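You operate a simulated robot arm through the tools that you are given. There is no shell and no other tool. Be economical: measure what you need, move in short steps, check, and stop when the job is done.

You run a simulated two-armed robot. Do the job below in one go: nothing can be reset, and whatever is moved stays where it is left.

Task
Take the lid off the small green can and lay it down on the lane under the arch. Take the open cage with the largest size on its label and put it on the second shelf from the bottom of the black rack. Fetch the bent pipe marked "95" and set it on the second shelf from the bottom of the black rack. Fetch the blue job card from the upper side shelf of the tape tower and set it on the third shelf from the bottom of the green rack. Put the right bolt on the left top crate of the blue stacks away on the third shelf from the bottom of the green rack. Take the purple bead from the left top crate of the blue stacks and leave it on the orange sheet there. Press the white button on the cream box three times. Take the 29 steel sleeve from the top of the steel table and leave it in the right top crate of the blue stacks. Take the yellow disc on the top of the steel table and put it away on the tray of the far head. Any order will do. Set down upright: bent pipe, right bolt.
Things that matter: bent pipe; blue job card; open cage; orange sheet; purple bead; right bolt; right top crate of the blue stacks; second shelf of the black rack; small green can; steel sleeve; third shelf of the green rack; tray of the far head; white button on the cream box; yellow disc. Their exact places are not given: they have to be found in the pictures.

The check looks at the end state, three seconds after you hand in, the way a careful person would. Anything else that was tipped, shoved, dropped, spilled or broken makes it a failure. Lids that push on must go on centred and level and be pressed home; caps that screw on are set level and turned clockwise until they are tight. Flat cloth is picked up by pressing the open fingertips on it (5 to 10 N) and closing them slowly along it; thin cloth reads only 2 to 8 mm in the jaws.

Robot
Two 6-joint arms with two-finger grippers on one trunk, on a base that drives. Base frame: it is fixed to the floor where the robot stands at the start and does not move with it; the origin is under the middle of the robot, x ahead of it, y to its left, z up; the surface under the hand at the start is at about z = 720. Units: mm, rad, N and s.
The left shoulder is at the start at [30, 178, 938], the right one opposite. With the tool pointing down near the work surface each hand reaches from about 500 to 820 mm from the robot's upright axis, wherever it stands, measured 20 degrees to its own side. Places, roughly: bent pipe [3250, -500, 750]; blue job card [-2500, -6250, 750]; open cage [1750, -750, 750]; orange sheet (22x22x1 cm) [-4600, -6900, 500]; purple bead (3x3x3 cm) [-4600, -7100, 500]; right bolt (3x3x5 cm) [-4500, -6900, 600]; right top crate of the blue stacks [-4700, -6400, 500]; second shelf of the black rack [2700, 3700, 600]; small green can (7x7x6 cm) [600, 0, 700]; steel sleeve [-5000, -5250, 1000]; third shelf of the green rack [-1100, -8200, 1200]; tray of the far head (54x19 cm) [-6780, -3580, 660]; white button on the cream box [-4600, -5700, 900]; yellow disc (5x5x3 cm) [-4900, -4800, 800]. Payload 2.54 kg a hand.
The tool frame of a hand sits at the grasp point between the pads (the TCP): z along the fingers, y along the line on which they close. The tips reach 30 mm beyond it. Largest opening 116 mm; the body of the gripper starts 95 mm behind the TCP.
Orientation is that of the tool frame in the base frame, as a unit quaternion [w, x, y, z]. With the fingers straight down and closing along the base's y, the tool's x points along the base's -x, its y along +y and its z along -z.

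Tools
- The arms move only by the tool drive_tool. It takes "left_series", "right_series" or both (then of equal length, played together; a hand with none holds still); each is a list of rows, each a list of 3 entries, a list of its own where there are three numbers: the shift along the tool's x, y, z in units of 400 mm (1.0 is 400 mm), then the turn, a rotation vector about the tool's x, y, z in units of 180 degrees (1.0 is 180 degrees), then the gripper command, from -1 (shut) to 1 (fully open), values between in proportion. In form: [[[dx, dy, dz], [wx, wy, wz], claw], ...]. A call has 1 to 10 rows; each row is the pose to reach, as a shift and turn from the pose commanded when the call began, along the tool's axes at that moment. A call with a number of a shift or a turn outside -1 to 1 is refused whole. A row lasts 0.2 s, in which the tool goes at most 50 mm and 0.15 rad; a call with a longer step from one row to the next is refused whole, and so is a gripper value outside its range. Where a pose cannot be reached the arm comes as near as it can. A force on the tool above 40 N (or 10 N above the force at the start of the call, whichever is more), or a blocked arm, ends the call early, and 0.2 s more pass. Each finger travels about 153 mm/s and halts on what it meets, pressing with about 30 N; the grip force reading is that of the motor and also rises with nothing between the fingers. The clock runs only during rows and for 0.2 s after the last one: add rows that repeat a pose to give the fingers time. It gives the time, the measured TCP pose, the force on the tool (base axes), the opening and the grip force at its end, in the units of the frame above (readings bear some noise), with the torque about the TCP (base axes, N m) and any sound that the robot's microphone picked up.
- Cameras (640 x 400 px; columns grow to the right, rows downward): "scene" is now at [43.3, 12.3, 1656.5]; the picture's right is [0.15, -0.99, 0.00], its down [-0.79, -0.12, -0.61] and it looks along [0.60, 0.09, -0.79] (base axes); focal length 255 px, centre (320, 200). "left" rides on the left gripper at [69, 15, -122] in its tool frame; the picture's right is [-0.21, 0.98, 0.00], its down [-0.83, -0.18, -0.53] and it looks along [-0.52, -0.11, 0.85] (tool axes); focal length 251 px, centre (320, 200). "right" rides on the right gripper at [69, -15, -122] in its tool frame; the picture's right is [0.21, 0.98, 0.00], its down [-0.83, 0.18, -0.53] and it looks along [-0.52, 0.11, 0.85] (tool axes); focal length 251 px, centre (320, 200).
- camera(camera): a new picture of that camera. It takes no simulated time.
- raise_lower(by): slides the trunk up (or, below 0, down) by that many mm; the arms and the scene camera ride with it, the base frame stays. It gives what a move gives, with no picture.
- base_move(legs): drives the robot by 1 to 6 legs, each [ahead, left, turn to the left] in mm, mm and rad, along the robot's own axes; the way and the turn of a leg run together, so that a leg with both is an arc; at most 1500 mm and 3.142 rad a leg. The arms and the cameras ride along, it lands a little off, and it stops where it bumps. It gives what a move gives.
- aim_head(pan, tilt): turns the head with the scene camera to pan (to the left, within 2.496 rad either way) and tilt (down, from -0.506 to 1.204), counted from straight ahead of the robot. It gives what a move gives.
- probe_pixels(camera, pixels): there is no depth. For up to 12 entries [column, row, z] of the newest picture of that camera ("zoom" is the newest enlarged one), the place [x, y] in the base frame at which the ray of that pixel passes the height z, good to about 3 mm. It takes no simulated time.
- enlarge(camera, box): a new picture of the part [left, top, right, bottom] of that camera's present view, enlarged. It takes no simulated time.
- sign_off(): hands the job in; it is judged then, once.

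Keep the steps short. Do not move on a guess: measure, check each grasp and each placing, and mend mistakes. In all there are 322 turns and 208 pictures (those below and enlarged ones count). Leave the grippers open and the arms clear of the work at the hand-in unless told otherwise, and finish with a single line.

The tools are called after "Request:" as name(argument=value, ...) on one line, values as JSON. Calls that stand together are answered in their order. drive_tool: Moves the arms, as the interface text tells. Its arguments: {"type":"object","properties":{"left_series":{"type":"array","items":{"type":"array"}},"right_series":{"type":"array","items":{"type":"array"}}},"required":[]} The other tools are called the same way: raise_lower (by) slides the trunk up or down; base_move (legs) drives the base; aim_head (pan, tilt) turns the head that bears the scene camera; camera (camera) takes a picture; probe_pixels (camera, pixels) gives the place at which the rays of pixels pass given heights; enlarge (camera, box) takes an enlarged picture of a part of a camera's view; sign_off () hands the job in.

At the start:

```text
t: 0.0
left_eef_pos: [466.8, 168.2, 1000.7]
left_orientation: [0.0, 0.0, 1.0, 0.001]
left_force: [0.4, -0.4, -0.3]
left_moment: [-0.01, -0.01, -0.01]
left_grip_width: 115.9
left_gripper_force: 0.0
right_eef_pos: [501.9, -206.4, 963.3]
right_orientation: [0.0, 0.001, 1.0, -0.001]
right_force: [0.3, 0.2, 0.8]
right_moment: [0.0, 0.0, -0.03]
right_grip_width: 116.0
right_gripper_force: 0.0
trunk travel left (down, up): [-150.0, 390.0]
robot x, y, heading: [-2.3, -0.1, -0.0]
head pan, tilt: [0.147, 0.916]
```

scene: 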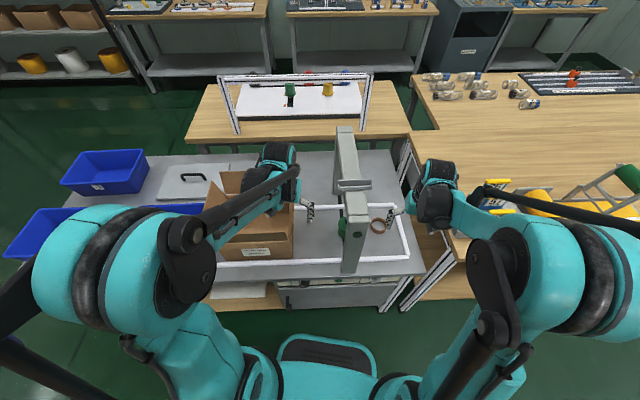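
right: 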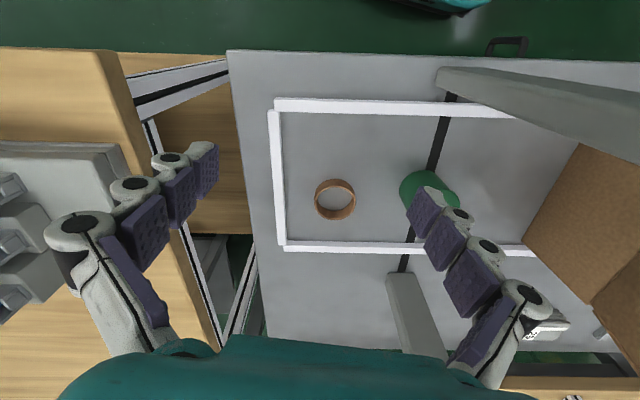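
left: 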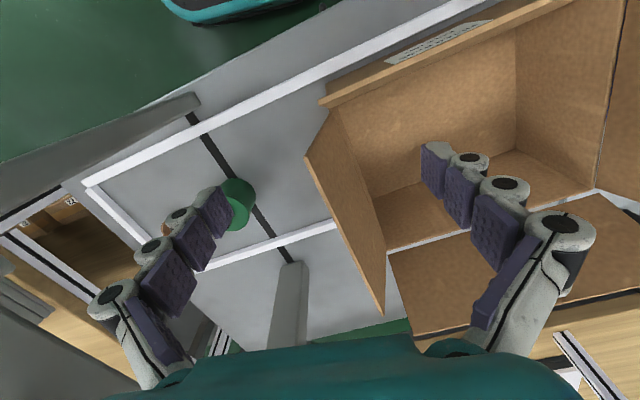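

I see the table with an arch (grey beam) and a small green can under it. I'll enlarge the scene view around the can.

Request:
enlarge(camera="scene", box=[200, 110, 440, 310])

Request:
enlarge(camera="right", box=[220, 40, 560, 360])

```text
2.00 times, centred on (320, 210) of scene
```

zoom: 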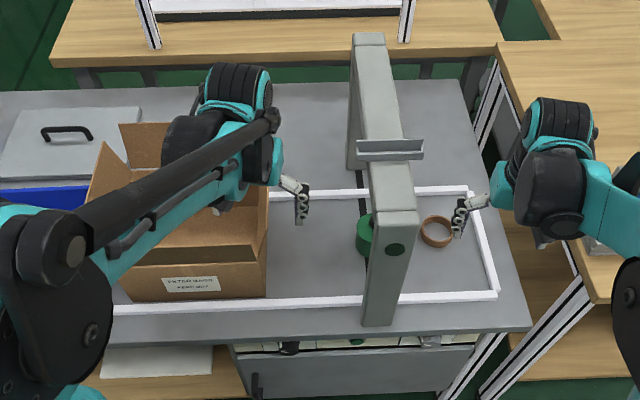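

```text
1.25 times, centred on (390, 200) of right
```

zoom: 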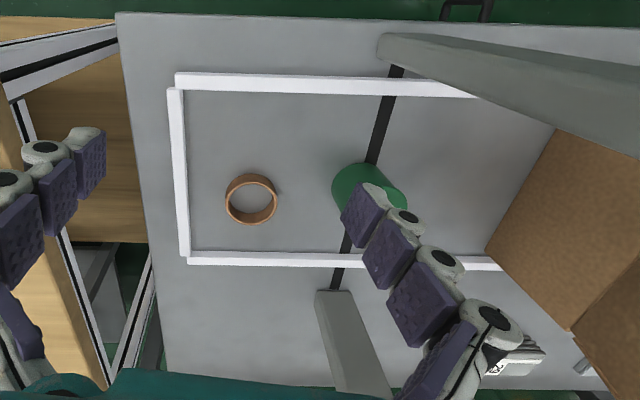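

I'll measure the can, the strip, the posts and the frame from both hand views.

Request:
probe_pixels(camera="right", pixels=[[420, 185, 780], [420, 185, 720], [440, 80, 720], [400, 272, 720], [275, 105, 720], [285, 247, 720], [335, 200, 720], [450, 100, 720], [230, 55, 720], [265, 335, 720]])

Request:
probe_pixels(camera="left", pixels=[[230, 202, 780], [230, 202, 720], [192, 115, 720], [290, 265, 720], [90, 183, 720], [330, 225, 720], [145, 235, 720]])

Request:
aim_head(pan=-0.15, tilt=0.95)

Request:
camera(camera="scene")

```text
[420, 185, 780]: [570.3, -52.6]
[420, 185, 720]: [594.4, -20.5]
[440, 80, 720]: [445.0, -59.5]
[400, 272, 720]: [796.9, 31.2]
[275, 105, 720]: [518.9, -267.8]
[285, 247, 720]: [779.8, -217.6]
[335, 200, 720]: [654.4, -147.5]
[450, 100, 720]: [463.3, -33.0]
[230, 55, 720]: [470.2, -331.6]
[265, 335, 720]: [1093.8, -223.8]
```

```text
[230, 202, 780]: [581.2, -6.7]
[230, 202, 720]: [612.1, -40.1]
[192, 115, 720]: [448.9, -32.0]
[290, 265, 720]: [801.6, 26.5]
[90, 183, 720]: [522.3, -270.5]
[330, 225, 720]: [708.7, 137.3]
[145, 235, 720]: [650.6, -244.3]
```

```text
t: 0.8
left_eef_pos: [465.6, 168.1, 1000.1]
left_orientation: [0.0, 0.0, 1.0, 0.0]
left_force: [-0.4, -0.3, 0.6]
left_moment: [0.0, -0.01, 0.02]
left_grip_width: 115.8
left_gripper_force: 0.1
right_eef_pos: [501.9, -207.5, 962.8]
right_orientation: [0.0, 0.0, 1.0, 0.0]
right_force: [0.4, -0.2, 0.7]
right_moment: [0.0, -0.02, 0.02]
right_grip_width: 115.9
right_gripper_force: 0.1
trunk travel left (down, up): [-150.0, 390.0]
robot x, y, heading: [3.7, 0.9, -0.0]
head pan, tilt: [-0.15, 0.949]
```

```text
202 pictures are left
```

scene: 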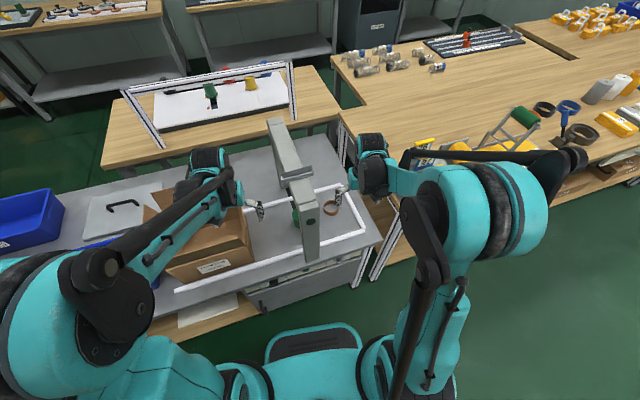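

The arch line runs about 11° off x. I need the beam's height; enlarge around the arch.

Request:
enlarge(camera="scene", box=[230, 100, 390, 280])

```text
2.22 times, centred on (310, 190) of scene
```

zoom: 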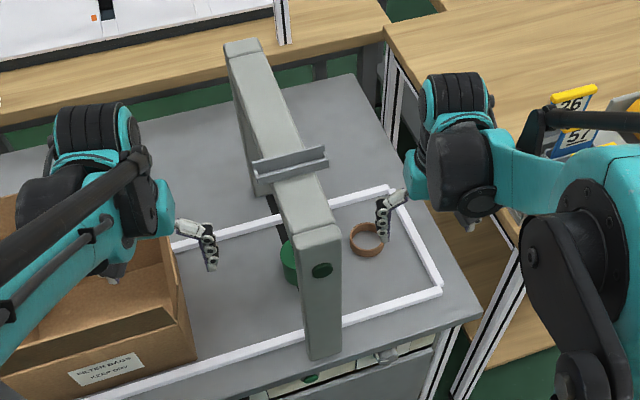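

Request:
probe_pixels(camera="zoom", pixels=[[325, 357, 720], [318, 235, 900], [318, 235, 950], [318, 235, 1000], [318, 235, 1050], [318, 242, 950], [245, 45, 950], [245, 45, 1000], [306, 357, 720], [342, 352, 720], [289, 250, 780], [295, 275, 720]])

```text
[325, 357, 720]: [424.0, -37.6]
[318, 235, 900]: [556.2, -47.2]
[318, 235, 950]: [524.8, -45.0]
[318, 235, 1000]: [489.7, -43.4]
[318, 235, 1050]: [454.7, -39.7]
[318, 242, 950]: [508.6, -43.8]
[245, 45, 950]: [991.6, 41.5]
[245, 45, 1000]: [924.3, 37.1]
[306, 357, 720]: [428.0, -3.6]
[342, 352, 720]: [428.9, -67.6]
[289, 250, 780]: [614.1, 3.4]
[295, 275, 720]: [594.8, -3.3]
```

Beam underside roughly 1020+, the can is under its −y edge, so I approach from −y with the tool tilted about 40°. First turn the right hand in the free space, in two halves.

Request:
drive_tool(right_series=[[[-0.03, 0, 0.0], [-0.0145, -0.0145, -0.0398], 1], [[-0.06, -0.02, 0], [-0.029, -0.029, -0.0797], 1], [[-0.09, -0.05, 0], [-0.0435, -0.0435, -0.1195], 1], [[-0.12, -0.08, 0], [-0.058, -0.058, -0.1593], 1], [[-0.15, -0.1, 0], [-0.0725, -0.0725, -0.199], 1], [[-0.18, -0.1, 0], [-0.087, -0.087, -0.239], 1]])

Request:
drive_tool(right_series=[[[0, 0, 0], [-0.0145, -0.0145, -0.0398], 1], [[0, 0, 0], [-0.029, -0.029, -0.0797], 1], [[0, 0, 0], [-0.0435, -0.0435, -0.1195], 1], [[0, 0, 0], [-0.058, -0.058, -0.1593], 1], [[0, 0, 0], [-0.0725, -0.0725, -0.199], 1], [[0, 0, 0], [-0.087, -0.087, -0.239], 1]])

Request:
camera(camera="right")

```text
t: 2.2
left_eef_pos: [467.0, 168.6, 1000.2]
left_orientation: [0.001, 0.0, 1.0, -0.001]
left_force: [-0.1, -0.2, 0.3]
left_moment: [0.02, 0.02, 0.02]
left_grip_width: 115.8
left_gripper_force: 0.1
right_eef_pos: [573.8, -248.1, 961.1]
right_orientation: [0.132, -0.365, 0.912, 0.132]
right_force: [0.7, 0.1, 0.9]
right_moment: [-0.01, 0.01, 0.0]
right_grip_width: 115.9
right_gripper_force: 0.1
trunk travel left (down, up): [-150.0, 390.0]
robot x, y, heading: [-1.7, -1.5, -0.003]
head pan, tilt: [-0.15, 0.949]
```

```text
t: 3.6
left_eef_pos: [466.6, 168.4, 1000.6]
left_orientation: [0.0, 0.0, 1.0, 0.0]
left_force: [0.5, 0.0, -0.2]
left_moment: [0.03, 0.04, -0.02]
left_grip_width: 115.8
left_gripper_force: 0.1
right_eef_pos: [574.7, -247.9, 962.3]
right_orientation: [-0.243, 0.665, -0.663, -0.242]
right_force: [0.1, 0.5, -0.3]
right_moment: [0.03, 0.01, -0.04]
right_grip_width: 116.1
right_gripper_force: 0.1
trunk travel left (down, up): [-150.0, 390.0]
robot x, y, heading: [0.2, -1.6, -0.005]
head pan, tilt: [-0.15, 0.949]
```

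```text
200 pictures are left
```

right: 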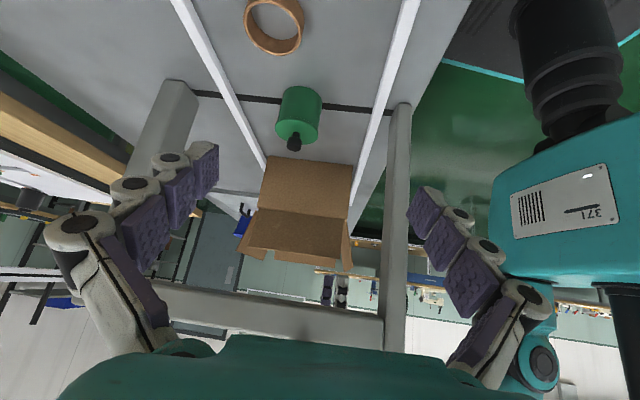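

Request:
enlarge(camera="right", box=[240, 70, 360, 170])

```text
4.00 times, centred on (300, 120) of right
```

zoom: 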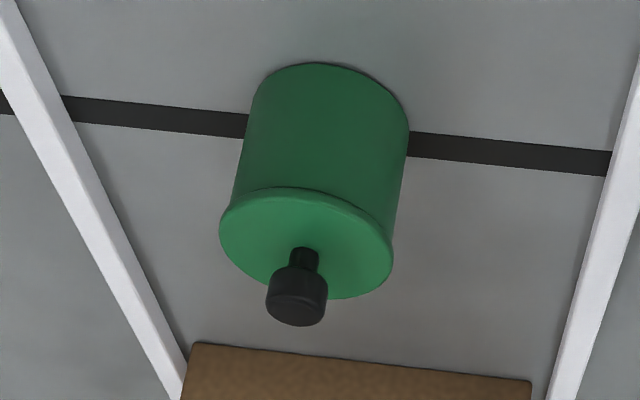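

Request:
probe_pixels(camera="zoom", pixels=[[325, 63, 720], [255, 100, 720], [408, 120, 720], [219, 228, 780], [393, 262, 780], [306, 188, 780], [303, 250, 780], [297, 310, 800], [297, 310, 810], [300, 140, 720], [50, 105, 720], [500, 152, 720]])

```text
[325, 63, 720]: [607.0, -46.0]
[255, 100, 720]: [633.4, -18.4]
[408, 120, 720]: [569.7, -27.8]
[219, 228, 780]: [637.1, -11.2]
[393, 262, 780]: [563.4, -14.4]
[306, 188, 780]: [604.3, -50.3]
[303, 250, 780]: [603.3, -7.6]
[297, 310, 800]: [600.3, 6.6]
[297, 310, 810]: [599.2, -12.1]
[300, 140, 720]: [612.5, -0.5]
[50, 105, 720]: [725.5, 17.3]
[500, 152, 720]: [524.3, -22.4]
```

The lid has a black knob: knob centre about (601, −11, 800), can Ø70 at (600, −12). I'll go to a pre-grasp 80 mm back along the tool axis.

Request:
drive_tool(right_series=[[[-0.039, -0.013, 0.089], [0, 0, 0], 0.2], [[-0.077, -0.026, 0.177], [0, 0, 0], 0.0], [[-0.116, -0.039, 0.266], [0, 0, 0], -0.2], [[-0.154, -0.052, 0.354], [0, 0, 0], -0.3], [[-0.193, -0.065, 0.443], [0, 0, 0], -0.3], [[-0.193, -0.065, 0.443], [0, 0, 0], -0.3]])

Request:
camera(camera="right")

```text
t: 5.0
left_eef_pos: [465.9, 168.0, 1000.8]
left_orientation: [0.0, 0.001, 1.0, 0.0]
left_force: [0.0, 0.5, -0.4]
left_moment: [0.0, 0.01, 0.0]
left_grip_width: 116.0
left_gripper_force: 0.1
right_eef_pos: [600.0, -71.7, 876.7]
right_orientation: [-0.242, 0.665, -0.664, -0.242]
right_force: [0.7, -0.5, -0.3]
right_moment: [0.03, 0.0, -0.01]
right_grip_width: 40.5
right_gripper_force: 0.1
trunk travel left (down, up): [-150.0, 390.0]
robot x, y, heading: [1.7, 2.4, -0.002]
head pan, tilt: [-0.15, 0.949]
```

```text
198 pictures are left
```

right: 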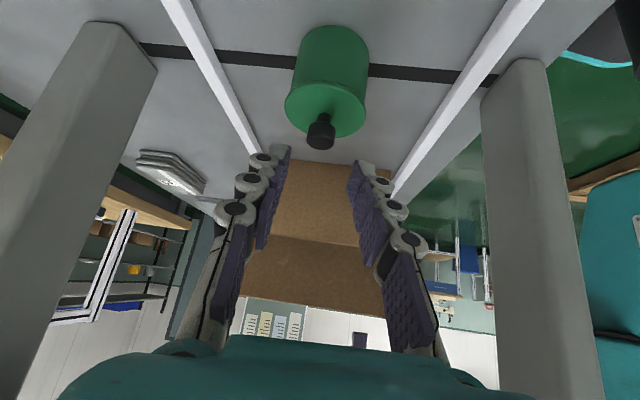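

Request:
probe_pixels(camera="right", pixels=[[320, 140, 805], [308, 140, 805], [334, 140, 805], [322, 117, 780], [285, 100, 780], [366, 110, 780], [328, 84, 780], [336, 27, 720]])

```text
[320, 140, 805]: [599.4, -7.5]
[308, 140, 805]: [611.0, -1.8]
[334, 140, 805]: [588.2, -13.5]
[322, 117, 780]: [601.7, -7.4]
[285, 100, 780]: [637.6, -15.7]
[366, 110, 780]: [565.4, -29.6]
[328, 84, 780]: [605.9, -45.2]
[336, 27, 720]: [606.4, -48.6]
```

Knob at (600, −9, ~802). Advance 79 mm along the tool and close.

Request:
drive_tool(right_series=[[[0, 0, 0.1], [0, 0, 0], -0.3], [[0.002, 0, 0.197], [0, 0, 0], -0.3], [[0.002, 0, 0.197], [0, 0, 0], -0.3], [[0.002, 0, 0.197], [0, 0, 0], -1], [[0.002, 0, 0.197], [0, 0, 0], -1], [[0.002, 0, 0.197], [0, 0, 0], -1]])

Request:
camera(camera="right")

```text
t: 6.4
left_eef_pos: [464.0, 168.3, 1000.9]
left_orientation: [0.001, 0.0, 1.0, 0.001]
left_force: [-0.7, 0.3, 0.3]
left_moment: [-0.01, 0.02, -0.03]
left_grip_width: 115.9
left_gripper_force: 0.0
right_eef_pos: [600.4, -22.6, 816.0]
right_orientation: [-0.244, 0.665, -0.663, -0.242]
right_force: [-4.5, -0.3, 25.4]
right_moment: [0.41, 0.16, 0.02]
right_grip_width: 21.6
right_gripper_force: 30.0
trunk travel left (down, up): [-150.0, 390.0]
robot x, y, heading: [2.9, 2.4, -0.001]
head pan, tilt: [-0.15, 0.949]
```

```text
197 pictures are left
```

right: 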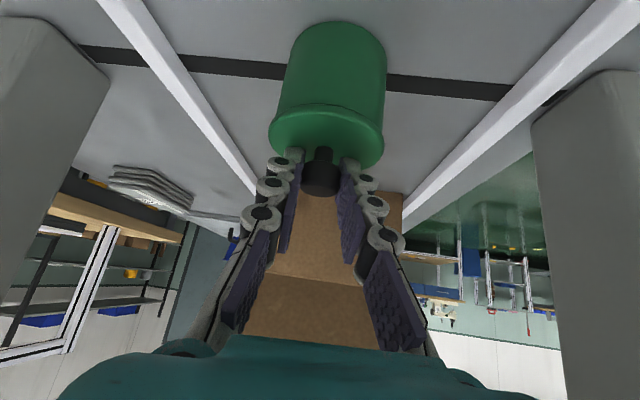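

Knob gripped (21.6 mm). Lift straight up 60 mm slowly.

Request:
drive_tool(right_series=[[[-0.016, 0, -0.019], [0, 0, 0], -1], [[-0.032, 0, -0.038], [0, 0, 0], -1], [[-0.048, 0, -0.057], [0, 0, 0], -1], [[-0.064, 0, -0.076], [0, 0, 0], -1], [[-0.08, 0, -0.096], [0, 0, 0], -1], [[-0.096, 0, -0.115], [0, 0, 0], -1]])

Request:
camera(camera="right")

```text
t: 7.8
left_eef_pos: [466.2, 168.6, 1000.4]
left_orientation: [0.0, 0.0, 1.0, 0.0]
left_force: [0.0, 0.1, 0.9]
left_moment: [0.02, -0.01, 0.02]
left_grip_width: 116.3
left_gripper_force: 0.0
right_eef_pos: [600.9, -24.1, 875.9]
right_orientation: [-0.241, 0.665, -0.664, -0.242]
right_force: [-0.1, -1.2, -0.9]
right_moment: [-0.02, 0.02, -0.01]
right_grip_width: 21.7
right_gripper_force: 30.0
trunk travel left (down, up): [-150.0, 390.0]
robot x, y, heading: [1.1, 0.9, -0.002]
head pan, tilt: [-0.15, 0.949]
```

```text
196 pictures are left
```

right: 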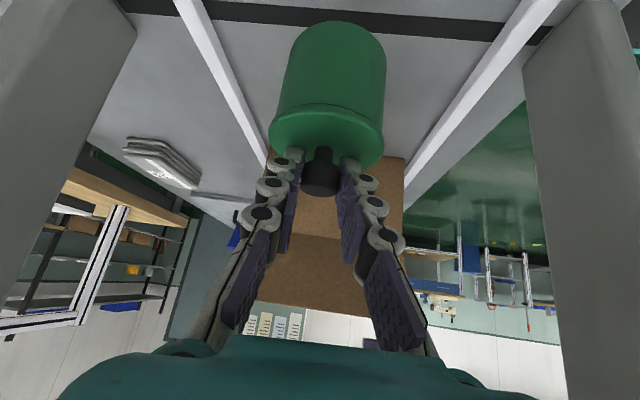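

The whole can came up with the lid, so the lid is tight. I'll carry it out to −y, back the base away and hold the can body with the left hand in free air.

Request:
drive_tool(right_series=[[[0.048, 0, -0.073], [0, 0, 0], -1], [[0.096, 0, -0.146], [0, 0, 0], -1], [[0.144, 0, -0.219], [0, 0, 0], -1], [[0.191, 0, -0.291], [0, 0, 0], -1], [[0.239, 0, -0.364], [0, 0, 0], -1], [[0.287, 0, -0.437], [0, 0, 0], -1]])

Request:
base_move(legs=[[-300, 0, 0]])

Request:
camera(camera="scene")

```text
t: 9.2
left_eef_pos: [466.1, 168.1, 1000.8]
left_orientation: [0.0, 0.0, 1.0, 0.0]
left_force: [0.0, -0.1, 0.5]
left_moment: [0.01, -0.03, 0.01]
left_grip_width: 116.1
left_gripper_force: 0.0
right_eef_pos: [597.9, -226.4, 935.1]
right_orientation: [-0.241, 0.665, -0.664, -0.242]
right_force: [-0.2, -0.5, -1.4]
right_moment: [0.05, 0.0, 0.0]
right_grip_width: 21.7
right_gripper_force: 29.9
trunk travel left (down, up): [-150.0, 390.0]
robot x, y, heading: [-2.9, 2.6, 0.001]
head pan, tilt: [-0.15, 0.949]
```

```text
t: 11.2
left_eef_pos: [172.1, 169.8, 1001.1]
left_orientation: [0.0, -0.002, 1.0, 0.0]
left_force: [-0.6, -0.2, 1.1]
left_moment: [0.02, -0.02, 0.04]
left_grip_width: 116.1
left_gripper_force: 0.1
right_eef_pos: [305.0, -222.8, 935.9]
right_orientation: [-0.242, 0.666, -0.663, -0.242]
right_force: [-0.7, 0.1, -1.0]
right_moment: [-0.02, 0.0, 0.0]
right_grip_width: 21.8
right_gripper_force: 29.9
trunk travel left (down, up): [-150.0, 390.0]
robot x, y, heading: [-293.6, 0.7, 0.004]
head pan, tilt: [-0.15, 0.949]
```

```text
195 pictures are left
```

scene: 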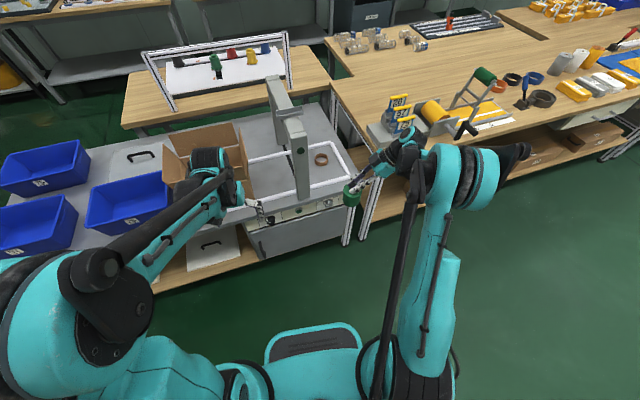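

Now the left hand turns toward a +y side approach (60° tilt) while the right carries the can toward the middle.

Request:
drive_tool(left_series=[[[-0.048, 0, 0.014], [0.0185, -0.0185, 0.0321], 1], [[-0.095, 0, 0.028], [0.0371, -0.0371, 0.0643], 1], [[-0.143, 0, 0.043], [0.0556, -0.0556, 0.0964], 1], [[-0.19, 0, 0.057], [0.0742, -0.0742, 0.1286], 1], [[-0.238, 0, 0.071], [0.0927, -0.0927, 0.1607], 1], [[-0.285, 0, 0.086], [0.1113, -0.1113, 0.1929], 1], [[-0.333, 0, 0.1], [0.1298, -0.1298, 0.225], 1]], right_series=[[[-0.041, 0, 0.034], [0, 0, 0], -1], [[-0.082, 0, 0.069], [0, 0, 0], -1], [[-0.123, 0, 0.103], [0, 0, 0], -1], [[-0.164, 0, 0.138], [0, 0, 0], -1], [[-0.205, 0, 0.172], [0, 0, 0], -1], [[-0.246, 0, 0.207], [0, 0, 0], -1], [[-0.287, 0, 0.241], [0, 0, 0], -1]])

Request:
drive_tool(left_series=[[[0, 0, 0], [0.0185, -0.0185, 0.0321], 1], [[0, 0, 0], [0.0371, -0.0371, 0.0643], 1], [[0, 0, 0], [0.0556, -0.0556, 0.0964], 1], [[0, 0, 0], [0.0742, -0.0742, 0.1286], 1], [[0, 0, 0], [0.0927, -0.0927, 0.1607], 1], [[0, 0, 0], [0.1113, -0.1113, 0.1929], 1], [[0, 0, 0], [0.1298, -0.1298, 0.225], 1]])

Request:
camera(camera="left")

```text
t: 12.8
left_eef_pos: [305.4, 170.6, 960.7]
left_orientation: [0.197, 0.341, 0.898, -0.198]
left_force: [-0.2, 0.4, 0.4]
left_moment: [-0.02, -0.01, -0.02]
left_grip_width: 115.6
left_gripper_force: 0.0
right_eef_pos: [304.7, -72.7, 934.0]
right_orientation: [-0.243, 0.665, -0.664, -0.242]
right_force: [-0.2, 0.0, -1.1]
right_moment: [-0.04, 0.03, -0.01]
right_grip_width: 21.4
right_gripper_force: 29.9
trunk travel left (down, up): [-150.0, 390.0]
robot x, y, heading: [-291.7, -2.8, 0.002]
head pan, tilt: [-0.15, 0.949]
```

```text
t: 14.4
left_eef_pos: [306.1, 171.1, 960.6]
left_orientation: [0.355, 0.612, 0.612, -0.355]
left_force: [0.8, -0.1, -0.9]
left_moment: [0.0, 0.0, 0.01]
left_grip_width: 115.9
left_gripper_force: 0.1
right_eef_pos: [304.3, -73.6, 935.3]
right_orientation: [-0.242, 0.665, -0.664, -0.242]
right_force: [1.1, 1.3, -1.4]
right_moment: [-0.02, 0.01, 0.04]
right_grip_width: 21.6
right_gripper_force: 30.4
trunk travel left (down, up): [-150.0, 390.0]
robot x, y, heading: [-295.5, -0.5, -0.0]
head pan, tilt: [-0.15, 0.949]
```

```text
194 pictures are left
```

left: 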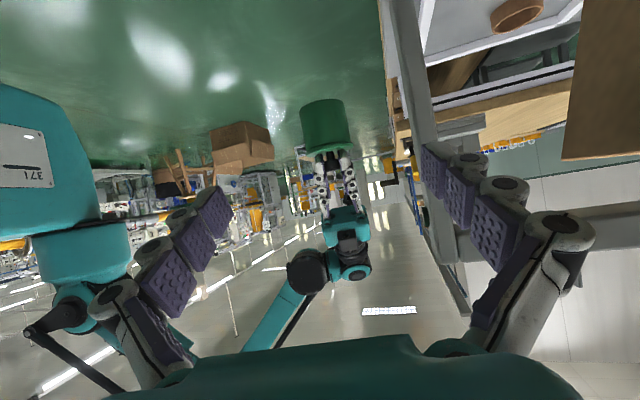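

Approach the can body with the left hand, open, stopping with the pads around it.

Request:
drive_tool(left_series=[[[-0.034, 0, 0.1], [0, 0, 0], 1], [[-0.067, -0.002, 0.2], [0, 0, 0], 1], [[-0.067, -0.002, 0.31], [0, 0, 0], 1], [[-0.067, -0.002, 0.42], [0, 0, 0], 1], [[-0.067, -0.002, 0.53], [0, 0, 0], 1], [[-0.067, -0.002, 0.63], [0, 0, 0], 1], [[-0.067, -0.002, 0.63], [0, 0, 0], 1]])

Request:
camera(camera="left")

Request:
camera(camera="right")

```text
t: 16.0
left_eef_pos: [305.6, -60.3, 857.8]
left_orientation: [0.355, 0.611, 0.613, -0.354]
left_force: [0.3, 0.8, 0.6]
left_moment: [-0.01, 0.0, 0.01]
left_grip_width: 115.9
left_gripper_force: 0.0
right_eef_pos: [304.7, -73.7, 935.2]
right_orientation: [-0.241, 0.666, -0.663, -0.241]
right_force: [0.2, -0.9, -1.9]
right_moment: [0.0, -0.01, 0.0]
right_grip_width: 21.6
right_gripper_force: 30.1
trunk travel left (down, up): [-150.0, 390.0]
robot x, y, heading: [-293.0, -0.0, 0.005]
head pan, tilt: [-0.15, 0.949]
```

```text
193 pictures are left
```

left: 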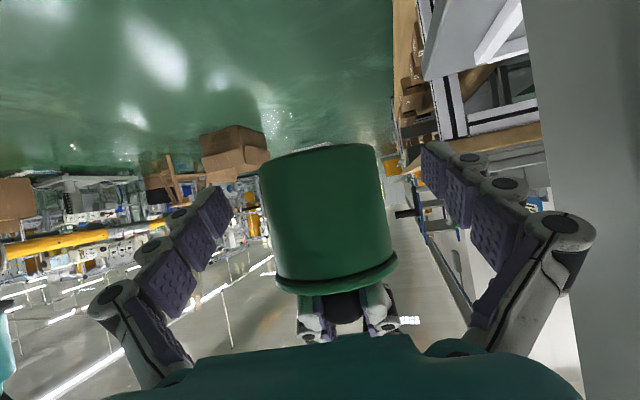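

```text
192 pictures are left
```

right: 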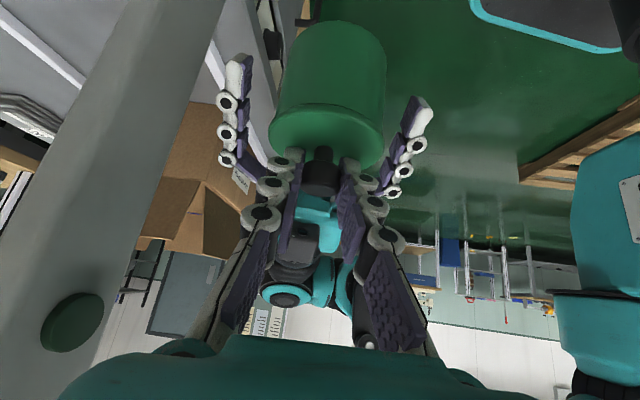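

Fingers straddle the body. Close the left hand.

Request:
drive_tool(left_series=[[[0, 0, 0], [0, 0, 0], 0.3], [[0, 0, 0], [0, 0, 0], -1], [[0, 0, 0], [0, 0, 0], -1], [[0, 0, 0], [0, 0, 0], -1]])

```text
t: 17.0
left_eef_pos: [305.0, -59.9, 857.2]
left_orientation: [0.355, 0.611, 0.614, -0.352]
left_force: [0.5, 0.1, 0.3]
left_moment: [0.04, 0.03, -0.01]
left_grip_width: 66.1
left_gripper_force: 29.5
right_eef_pos: [304.9, -74.0, 934.6]
right_orientation: [-0.241, 0.666, -0.663, -0.242]
right_force: [-0.6, 0.7, -0.2]
right_moment: [0.0, -0.03, 0.04]
right_grip_width: 21.5
right_gripper_force: 29.6
trunk travel left (down, up): [-150.0, 390.0]
robot x, y, heading: [-293.5, -1.4, 0.001]
head pan, tilt: [-0.15, 0.949]
heard: snap
```

Held at 66 mm; a "snap" was heard. Now pull the lid up gently with the right hand.

Request:
drive_tool(right_series=[[[-0.008, 0, -0.0096], [0, 0, 0], -1], [[-0.016, 0, -0.019], [0, 0, 0], -1], [[-0.024, 0, -0.029], [0, 0, 0], -1], [[-0.032, 0, -0.038], [0, 0, 0], -1], [[-0.048, 0, -0.057], [0, 0, 0], -1]])

Request:
camera(camera="right")

```text
t: 18.2
left_eef_pos: [305.8, -60.9, 856.8]
left_orientation: [0.355, 0.611, 0.613, -0.353]
left_force: [0.0, 0.3, -0.3]
left_moment: [0.01, 0.01, -0.02]
left_grip_width: 66.0
left_gripper_force: 30.1
right_eef_pos: [304.1, -74.1, 967.1]
right_orientation: [-0.241, 0.666, -0.663, -0.242]
right_force: [0.6, -0.5, -0.2]
right_moment: [0.0, -0.01, 0.01]
right_grip_width: 21.5
right_gripper_force: 29.6
trunk travel left (down, up): [-150.0, 390.0]
robot x, y, heading: [-292.4, -0.2, 0.005]
head pan, tilt: [-0.15, 0.949]
```

```text
191 pictures are left
```

right: 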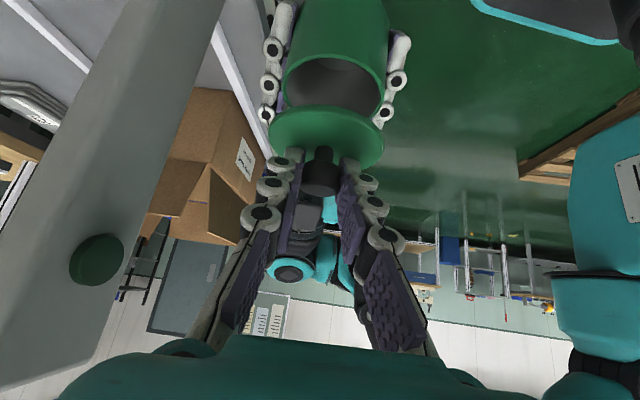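

The lid is off. Right hand clears up and to −y first, then the left retracts with the can, upright.

Request:
drive_tool(right_series=[[[-0.04, 0, -0.05], [0, 0, 0], -1], [[0.04, 0, -0.13], [0, 0, 0], -1], [[0.12, 0, -0.21], [0, 0, 0], -1], [[0.18, 0, -0.27], [0, 0, 0], -1], [[0.223, 0, -0.318], [0, 0, 0], -1]])

Request:
drive_tool(left_series=[[[-0.015, -0.06, -0.09], [0, 0, 0], -1], [[-0.031, -0.12, -0.18], [0, 0, 0], -1], [[-0.047, -0.18, -0.27], [0, 0, 0], -1], [[-0.064, -0.245, -0.365], [0, 0, 0], -1], [[-0.08, -0.31, -0.46], [0, 0, 0], -1], [[-0.097, -0.37, -0.55], [0, 0, 0], -1], [[-0.113, -0.435, -0.645], [0, 0, 0], -1], [[-0.13, -0.4975, -0.74], [0, 0, 0], -1]])

Request:
base_move(legs=[[294, 0, 0]])

Request:
camera(camera="right")

```text
t: 19.4
left_eef_pos: [305.3, -59.2, 856.9]
left_orientation: [0.354, 0.612, 0.613, -0.352]
left_force: [0.0, 0.0, -1.3]
left_moment: [0.02, 0.01, -0.01]
left_grip_width: 66.1
left_gripper_force: 30.6
right_eef_pos: [306.0, -224.8, 1006.5]
right_orientation: [-0.241, 0.666, -0.663, -0.242]
right_force: [-0.1, -0.5, 0.4]
right_moment: [-0.04, 0.02, -0.01]
right_grip_width: 21.6
right_gripper_force: 30.3
trunk travel left (down, up): [-150.0, 390.0]
robot x, y, heading: [-290.3, -2.3, 0.002]
head pan, tilt: [-0.15, 0.949]
```

```text
t: 21.2
left_eef_pos: [104.4, 169.8, 1052.2]
left_orientation: [0.354, 0.612, 0.613, -0.353]
left_force: [-0.5, 0.5, -1.0]
left_moment: [0.02, -0.01, -0.02]
left_grip_width: 65.8
left_gripper_force: 29.9
right_eef_pos: [304.5, -224.0, 1006.6]
right_orientation: [-0.242, 0.666, -0.662, -0.243]
right_force: [0.0, -0.4, 0.6]
right_moment: [-0.01, -0.06, -0.04]
right_grip_width: 21.7
right_gripper_force: 29.9
trunk travel left (down, up): [-150.0, 390.0]
robot x, y, heading: [-290.8, 0.8, -0.0]
head pan, tilt: [-0.15, 0.949]
```

```text
t: 23.2
left_eef_pos: [399.0, 171.1, 1050.5]
left_orientation: [0.354, 0.611, 0.614, -0.353]
left_force: [0.5, -0.4, -1.3]
left_moment: [-0.01, 0.03, -0.03]
left_grip_width: 66.1
left_gripper_force: 30.0
right_eef_pos: [601.5, -220.0, 1006.2]
right_orientation: [-0.24, 0.667, -0.663, -0.243]
right_force: [0.0, 0.2, -0.7]
right_moment: [0.01, 0.03, 0.02]
right_grip_width: 21.6
right_gripper_force: 29.9
trunk travel left (down, up): [-150.0, 390.0]
robot x, y, heading: [0.2, 1.9, 0.005]
head pan, tilt: [-0.15, 0.949]
```

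```text
190 pictures are left
```

right: 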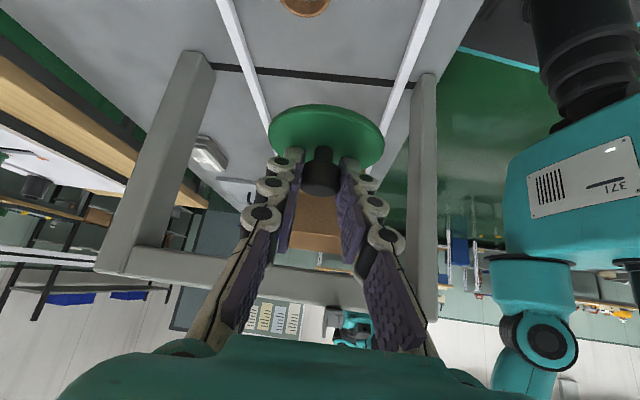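

Carry the lid to a spot in the lane under the beam, beside where the can stood: knob target (681, 38), first low at y=−220, then in.

Request:
drive_tool(right_series=[[[0.059, -0.05, 0.07], [0, 0, 0], -1], [[0.118, -0.1, 0.14], [0, 0, 0], -1], [[0.177, -0.149, 0.21], [0, 0, 0], -1], [[0.235, -0.199, 0.28], [0, 0, 0], -1], [[0.157, -0.199, 0.346], [0, 0, 0], -1], [[0.078, -0.199, 0.411], [0, 0, 0], -1], [[0, -0.199, 0.477], [0, 0, 0], -1], [[-0.078, -0.199, 0.543], [0, 0, 0], -1], [[-0.157, -0.199, 0.608], [0, 0, 0], -1], [[-0.235, -0.199, 0.674], [0, 0, 0], -1]])

Request:
camera(camera="right")

```text
t: 25.4
left_eef_pos: [398.5, 171.2, 1050.0]
left_orientation: [0.354, 0.611, 0.613, -0.353]
left_force: [-0.1, 0.4, -1.3]
left_moment: [0.05, -0.04, 0.0]
left_grip_width: 65.8
left_gripper_force: 29.9
right_eef_pos: [679.7, 24.6, 860.0]
right_orientation: [-0.242, 0.666, -0.663, -0.243]
right_force: [0.9, -1.0, -0.5]
right_moment: [-0.01, -0.01, -0.02]
right_grip_width: 21.5
right_gripper_force: 30.1
trunk travel left (down, up): [-150.0, 390.0]
robot x, y, heading: [2.0, -1.1, 0.005]
head pan, tilt: [-0.15, 0.949]
```

```text
189 pictures are left
```

right: 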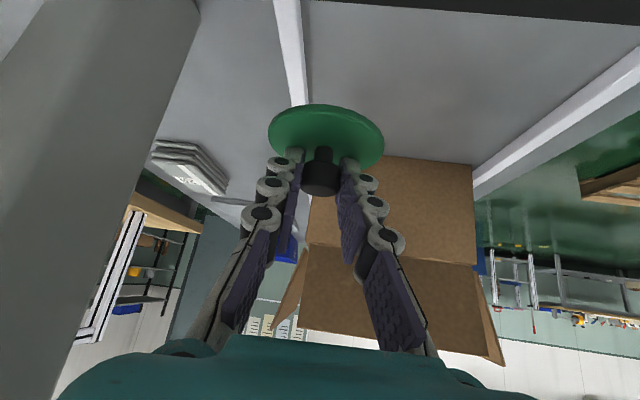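

Check the rail and box clearances under the lid.

Request:
probe_pixels(camera="right", pixels=[[300, 20, 722], [309, 100, 722], [290, 20, 735], [400, 160, 720], [330, 160, 720], [640, 20, 720], [480, 20, 720]])

```text
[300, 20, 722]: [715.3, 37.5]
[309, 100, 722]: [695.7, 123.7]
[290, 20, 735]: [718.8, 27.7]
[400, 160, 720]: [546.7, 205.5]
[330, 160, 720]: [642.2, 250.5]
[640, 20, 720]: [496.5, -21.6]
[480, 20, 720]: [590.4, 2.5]
```

The rail's inner edge is at x≈715 there, so I shift the lid to (672, 42) and lower with care until contact.

Request:
drive_tool(right_series=[[[0.043, 0.02, 0.056], [0, 0, 0], -1], [[0.086, 0.02, 0.113], [0, 0, 0], -1], [[0.129, 0.02, 0.169], [0, 0, 0], -1], [[0.137, 0.02, 0.179], [0, 0, 0], -1], [[0.143, 0.02, 0.186], [0, 0, 0], -1]])

Request:
camera(camera="right")

```text
t: 26.6
left_eef_pos: [398.5, 171.5, 1050.1]
left_orientation: [0.354, 0.611, 0.613, -0.353]
left_force: [-0.4, -0.6, -1.4]
left_moment: [0.05, 0.01, 0.02]
left_grip_width: 66.1
left_gripper_force: 29.9
right_eef_pos: [670.9, 27.6, 765.4]
right_orientation: [-0.241, 0.667, -0.662, -0.242]
right_force: [-0.4, 0.3, -0.1]
right_moment: [-0.01, -0.01, -0.04]
right_grip_width: 21.7
right_gripper_force: 30.1
trunk travel left (down, up): [-150.0, 390.0]
robot x, y, heading: [-1.6, -2.1, -0.0]
head pan, tilt: [-0.15, 0.949]
```

```text
188 pictures are left
```

right: 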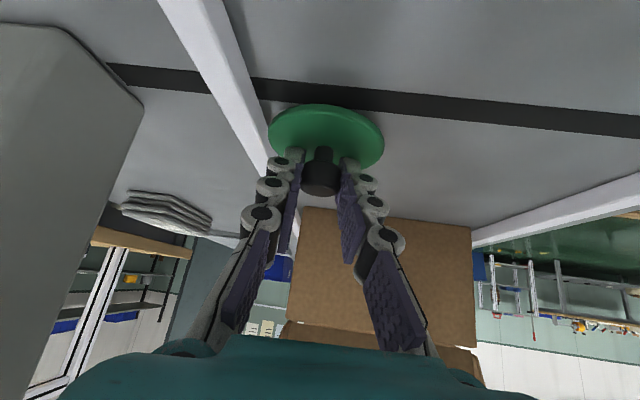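

Still clear of the table. Lower in small steps to contact.

Request:
drive_tool(right_series=[[[0.004, 0, 0.005], [0, 0, 0], -1], [[0.008, 0, 0.0096], [0, 0, 0], -1], [[0.0105, 0, 0.0125], [0, 0, 0], -1], [[0.013, 0, 0.0155], [0, 0, 0], -1], [[0.0155, 0, 0.0185], [0, 0, 0], -1]])

```text
t: 27.8
left_eef_pos: [398.8, 169.7, 1050.9]
left_orientation: [0.354, 0.611, 0.613, -0.353]
left_force: [0.3, -0.1, -0.9]
left_moment: [-0.01, 0.01, 0.0]
left_grip_width: 65.8
left_gripper_force: 30.4
right_eef_pos: [671.4, 27.9, 757.5]
right_orientation: [-0.241, 0.667, -0.662, -0.243]
right_force: [-0.2, 0.0, -0.8]
right_moment: [0.01, 0.0, 0.03]
right_grip_width: 21.4
right_gripper_force: 29.9
trunk travel left (down, up): [-150.0, 390.0]
robot x, y, heading: [-0.9, -3.5, 0.004]
head pan, tilt: [-0.15, 0.949]
```

Request:
drive_tool(right_series=[[[0.003, 0, 0.004], [0, 0, 0], -1], [[0.0065, 0, 0.0077], [0, 0, 0], -1], [[0.0095, 0, 0.0115], [0, 0, 0], -1], [[0.013, 0, 0.0155], [0, 0, 0], -1]])

Request:
camera(camera="right")

```text
t: 28.7
left_eef_pos: [397.3, 170.3, 1052.1]
left_orientation: [0.355, 0.612, 0.613, -0.353]
left_force: [-0.6, 0.5, -0.6]
left_moment: [0.0, 0.03, -0.04]
left_grip_width: 65.9
left_gripper_force: 29.7
right_eef_pos: [669.5, 28.6, 756.5]
right_orientation: [-0.245, 0.665, -0.662, -0.244]
right_force: [-4.8, -4.3, 20.9]
right_moment: [-0.11, 0.14, 0.08]
right_grip_width: 21.5
right_gripper_force: 29.8
trunk travel left (down, up): [-150.0, 390.0]
robot x, y, heading: [1.4, -3.1, 0.003]
head pan, tilt: [-0.15, 0.949]
stopped in row 4 (right hand): the force on the tool passed its limit at 44 N (the readings are from after the stop); the commanded pose is now the measured one
```

```text
187 pictures are left
```

right: 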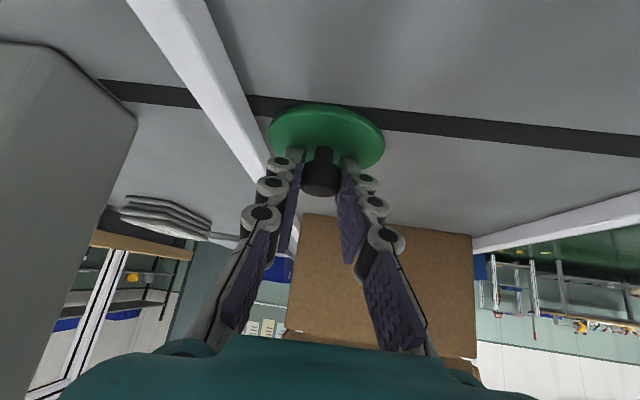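

Lid has touched down. Ease up a hair, release and retreat along the tool axis.

Request:
drive_tool(right_series=[[[-0.002, 0, -0.0025], [0, 0, 0], -1], [[-0.002, 0, -0.0025], [0, 0, 0], -0.4], [[-0.002, 0, -0.0025], [0, 0, 0], -0.2], [[-0.002, 0, -0.08], [0, 0, 0], -0.2], [[-0.002, 0, -0.19], [0, 0, 0], -0.2], [[0.06, 0.05, -0.27], [0, 0, 0], 0], [[0.12, 0.1, -0.36], [0, 0, 0], 0], [[0.15, 0.1, -0.45], [0, 0, 0], 0]])

Request:
camera(camera="right")

```text
t: 30.5
left_eef_pos: [397.3, 169.6, 1051.0]
left_orientation: [0.354, 0.611, 0.614, -0.352]
left_force: [0.4, 0.7, -1.2]
left_moment: [0.01, 0.01, 0.01]
left_grip_width: 66.1
left_gripper_force: 30.1
right_eef_pos: [631.9, -134.2, 851.2]
right_orientation: [-0.244, 0.665, -0.662, -0.244]
right_force: [0.4, -0.8, 0.1]
right_moment: [0.02, 0.0, 0.02]
right_grip_width: 57.9
right_gripper_force: 0.1
trunk travel left (down, up): [-150.0, 390.0]
robot x, y, heading: [0.4, 0.4, 0.007]
head pan, tilt: [-0.15, 0.949]
```

```text
186 pictures are left
```

right: 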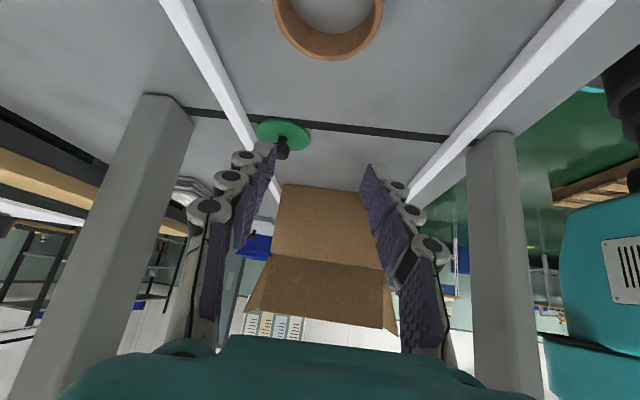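

The lid lies flat in the lane. Now to put the can back: retract the right hand, back off 294 mm, and turn the left hand 90° so the right can regrip the can across it.

Request:
drive_tool(right_series=[[[0.05, 0.02, -0.1], [0, 0, 0], 0.6], [[0.08, 0.04, -0.2], [0, 0, 0], 0.6], [[0.08, 0.06, -0.3], [0, 0, 0], 0.6], [[0.05, 0.07, -0.38], [0, 0, 0], 0.6]])

Request:
base_move(legs=[[-294, 0, 0]])

Request:
drive_tool(left_series=[[[0, 0.08, 0], [-0.0361, 0, -0.0208], -1], [[0, 0.15, 0], [-0.0722, 0, -0.0417], -1], [[0, 0.22, 0], [-0.1083, 0, -0.0625], -1], [[0, 0.29, 0], [-0.1444, 0, -0.0833], -1], [[0, 0.36, 0], [-0.1804, 0, -0.1042], -1], [[0, 0.4, 0], [-0.2165, 0, -0.125], -1]])

Request:
drive_tool(left_series=[[[0, 0, 0], [-0.0361, 0, -0.0208], -1], [[0, 0, 0], [-0.0722, 0, -0.0417], -1], [[0, 0, 0], [-0.1083, 0, -0.0625], -1], [[0, 0, 0], [-0.1444, 0, -0.0833], -1], [[0, 0, 0], [-0.1804, 0, -0.1042], -1], [[0, 0, 0], [-0.2165, 0, -0.125], -1]])

Request:
camera(camera="right")

```text
t: 31.5
left_eef_pos: [398.8, 171.0, 1051.7]
left_orientation: [0.355, 0.611, 0.614, -0.352]
left_force: [0.3, 1.1, -0.1]
left_moment: [0.02, 0.01, 0.03]
left_grip_width: 66.1
left_gripper_force: 29.6
right_eef_pos: [604.5, -246.1, 956.8]
right_orientation: [-0.243, 0.666, -0.662, -0.243]
right_force: [1.0, 0.5, 0.0]
right_moment: [-0.01, -0.02, -0.05]
right_grip_width: 92.8
right_gripper_force: 0.0
trunk travel left (down, up): [-150.0, 390.0]
robot x, y, heading: [-1.1, -1.6, 0.009]
head pan, tilt: [-0.15, 0.949]
```

```text
t: 33.5
left_eef_pos: [102.7, 167.2, 1051.2]
left_orientation: [0.355, 0.612, 0.613, -0.353]
left_force: [-1.0, -0.6, -1.3]
left_moment: [0.02, -0.02, 0.04]
left_grip_width: 66.2
left_gripper_force: 30.1
right_eef_pos: [308.4, -249.1, 957.6]
right_orientation: [-0.244, 0.665, -0.663, -0.242]
right_force: [-1.1, -0.7, 0.4]
right_moment: [-0.01, -0.01, 0.01]
right_grip_width: 92.7
right_gripper_force: 0.1
trunk travel left (down, up): [-150.0, 390.0]
robot x, y, heading: [-293.1, -4.6, 0.005]
head pan, tilt: [-0.15, 0.949]
```

```text
t: 34.9
left_eef_pos: [264.4, 169.2, 1052.8]
left_orientation: [0.463, 0.33, 0.801, -0.19]
left_force: [-1.0, -0.8, -0.4]
left_moment: [-0.02, 0.0, 0.02]
left_grip_width: 65.9
left_gripper_force: 30.2
right_eef_pos: [308.8, -248.6, 956.4]
right_orientation: [-0.244, 0.664, -0.664, -0.243]
right_force: [0.2, 1.2, -1.0]
right_moment: [0.01, -0.02, -0.01]
right_grip_width: 93.0
right_gripper_force: 0.0
trunk travel left (down, up): [-150.0, 390.0]
robot x, y, heading: [-296.0, 1.2, -0.002]
head pan, tilt: [-0.15, 0.949]
```

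```text
t: 36.3
left_eef_pos: [263.8, 168.2, 1051.6]
left_orientation: [0.501, -0.001, 0.866, 0.001]
left_force: [0.6, -0.1, -1.3]
left_moment: [0.01, 0.04, 0.03]
left_grip_width: 65.8
left_gripper_force: 29.3
right_eef_pos: [309.5, -249.9, 956.3]
right_orientation: [-0.243, 0.664, -0.664, -0.243]
right_force: [0.6, 0.0, 0.3]
right_moment: [0.02, 0.0, 0.01]
right_grip_width: 92.5
right_gripper_force: 0.0
trunk travel left (down, up): [-150.0, 390.0]
robot x, y, heading: [-293.5, -2.1, 0.004]
head pan, tilt: [-0.15, 0.949]
```

```text
185 pictures are left
```

right: 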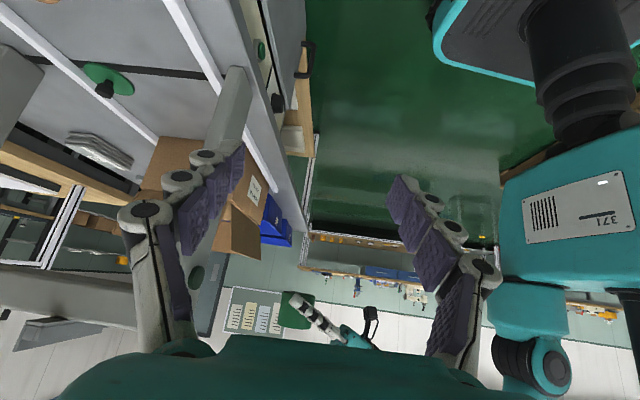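

Now bring the can to the centre with the left hand while the right goes to a pre-grasp above it.

Request:
drive_tool(left_series=[[[0.043, -0.095, 0.046], [0, 0, 0], -1], [[0.086, -0.19, 0.091], [0, 0, 0], -1], [[0.129, -0.285, 0.137], [0, 0, 0], -1], [[0.172, -0.38, 0.182], [0, 0, 0], -1], [[0.215, -0.475, 0.228], [0, 0, 0], -1]], right_series=[[[-0.085, 0.004, 0.026], [0, 0, 0], 0.6], [[-0.17, 0.009, 0.051], [0, 0, 0], 0.6], [[-0.255, 0.013, 0.077], [0, 0, 0], 0.6], [[-0.34, 0.018, 0.102], [0, 0, 0], 0.6], [[-0.425, 0.022, 0.128], [0, 0, 0], 0.6]])

Request:
camera(camera="right")

Request:
camera(camera="left")

```text
t: 37.5
left_eef_pos: [303.6, -22.8, 929.1]
left_orientation: [0.5, -0.001, 0.866, 0.0]
left_force: [-0.2, 0.3, -0.9]
left_moment: [0.03, 0.02, 0.02]
left_grip_width: 65.9
left_gripper_force: 29.7
right_eef_pos: [299.2, -85.7, 1026.8]
right_orientation: [-0.243, 0.664, -0.664, -0.243]
right_force: [-0.2, -0.4, -0.4]
right_moment: [-0.05, 0.01, 0.0]
right_grip_width: 92.7
right_gripper_force: 0.1
trunk travel left (down, up): [-150.0, 390.0]
robot x, y, heading: [-301.0, 0.1, 0.0]
head pan, tilt: [-0.15, 0.949]
```

```text
184 pictures are left
```

right: 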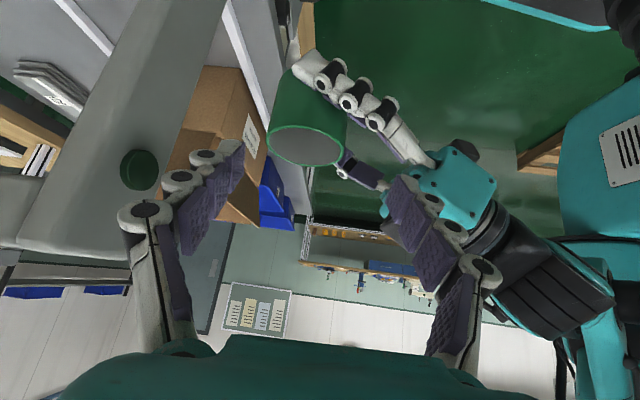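

```text
183 pictures are left
```

left: 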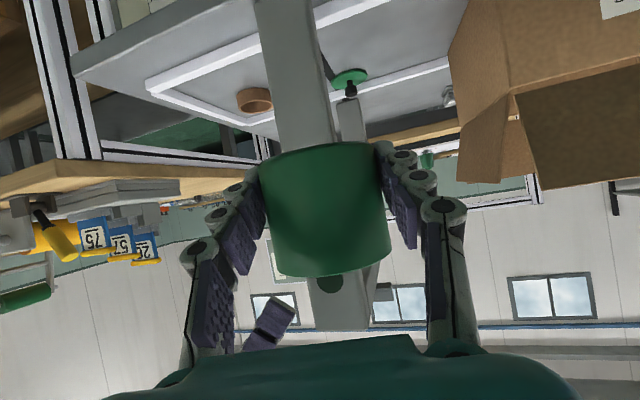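

Request:
probe_pixels(camera="right", pixels=[[307, 145, 967], [267, 140, 967], [347, 152, 967], [305, 125, 967], [305, 166, 967]])

```text
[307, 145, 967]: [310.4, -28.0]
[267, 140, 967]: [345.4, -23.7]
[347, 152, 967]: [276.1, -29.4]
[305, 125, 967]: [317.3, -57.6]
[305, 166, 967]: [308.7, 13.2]
```

Can axis at (310, −25). Align and slide the right fingers onto the body.

Request:
drive_tool(right_series=[[[0.005, -0.025, 0.06], [0, 0, 0], 0.6], [[0.005, -0.025, 0.12], [0, 0, 0], 0.6], [[0.005, -0.025, 0.18], [0, 0, 0], 0.6], [[0.005, -0.025, 0.247], [0, 0, 0], 0.6], [[0.005, -0.025, 0.247], [0, 0, 0], 0.6]])

Request:
camera(camera="right")

```text
t: 38.7
left_eef_pos: [302.7, -21.5, 929.3]
left_orientation: [0.501, 0.0, 0.866, 0.001]
left_force: [-1.0, -0.4, -2.2]
left_moment: [0.05, -0.01, 0.0]
left_grip_width: 66.1
left_gripper_force: 30.3
right_eef_pos: [309.5, -23.6, 948.1]
right_orientation: [-0.244, 0.664, -0.664, -0.243]
right_force: [0.0, 0.3, 0.6]
right_moment: [-0.02, 0.04, 0.0]
right_grip_width: 92.7
right_gripper_force: 0.1
trunk travel left (down, up): [-150.0, 390.0]
robot x, y, heading: [-294.0, -1.4, -0.0]
head pan, tilt: [-0.15, 0.949]
```

```text
182 pictures are left
```

right: 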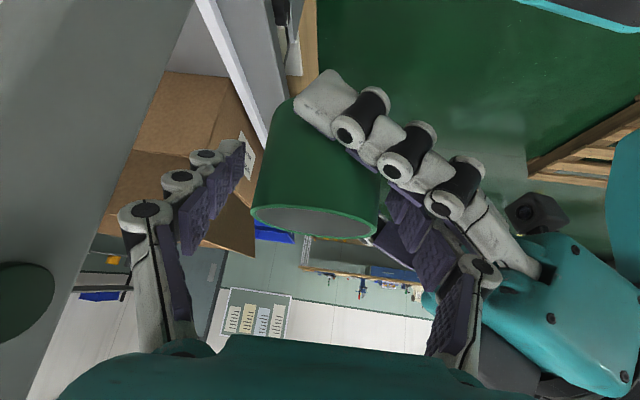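

Clear. Close the right hand on the body.

Request:
drive_tool(right_series=[[[0, 0, 0], [0, 0, 0], 0.3], [[0, 0, 0], [0, 0, 0], 0.1], [[0, 0, 0], [0, 0, 0], -1], [[0, 0, 0], [0, 0, 0], -1]])

```text
t: 39.7
left_eef_pos: [302.4, -21.8, 928.5]
left_orientation: [0.5, 0.0, 0.866, 0.001]
left_force: [-8.6, 1.5, -2.9]
left_moment: [0.0, 0.09, 0.02]
left_grip_width: 66.2
left_gripper_force: 29.8
right_eef_pos: [310.3, -23.9, 948.5]
right_orientation: [0.244, -0.664, 0.664, 0.243]
right_force: [8.4, -0.7, 2.7]
right_moment: [0.0, -0.22, -0.03]
right_grip_width: 66.7
right_gripper_force: 30.2
trunk travel left (down, up): [-150.0, 390.0]
robot x, y, heading: [-294.0, -0.8, 0.004]
head pan, tilt: [-0.15, 0.949]
```

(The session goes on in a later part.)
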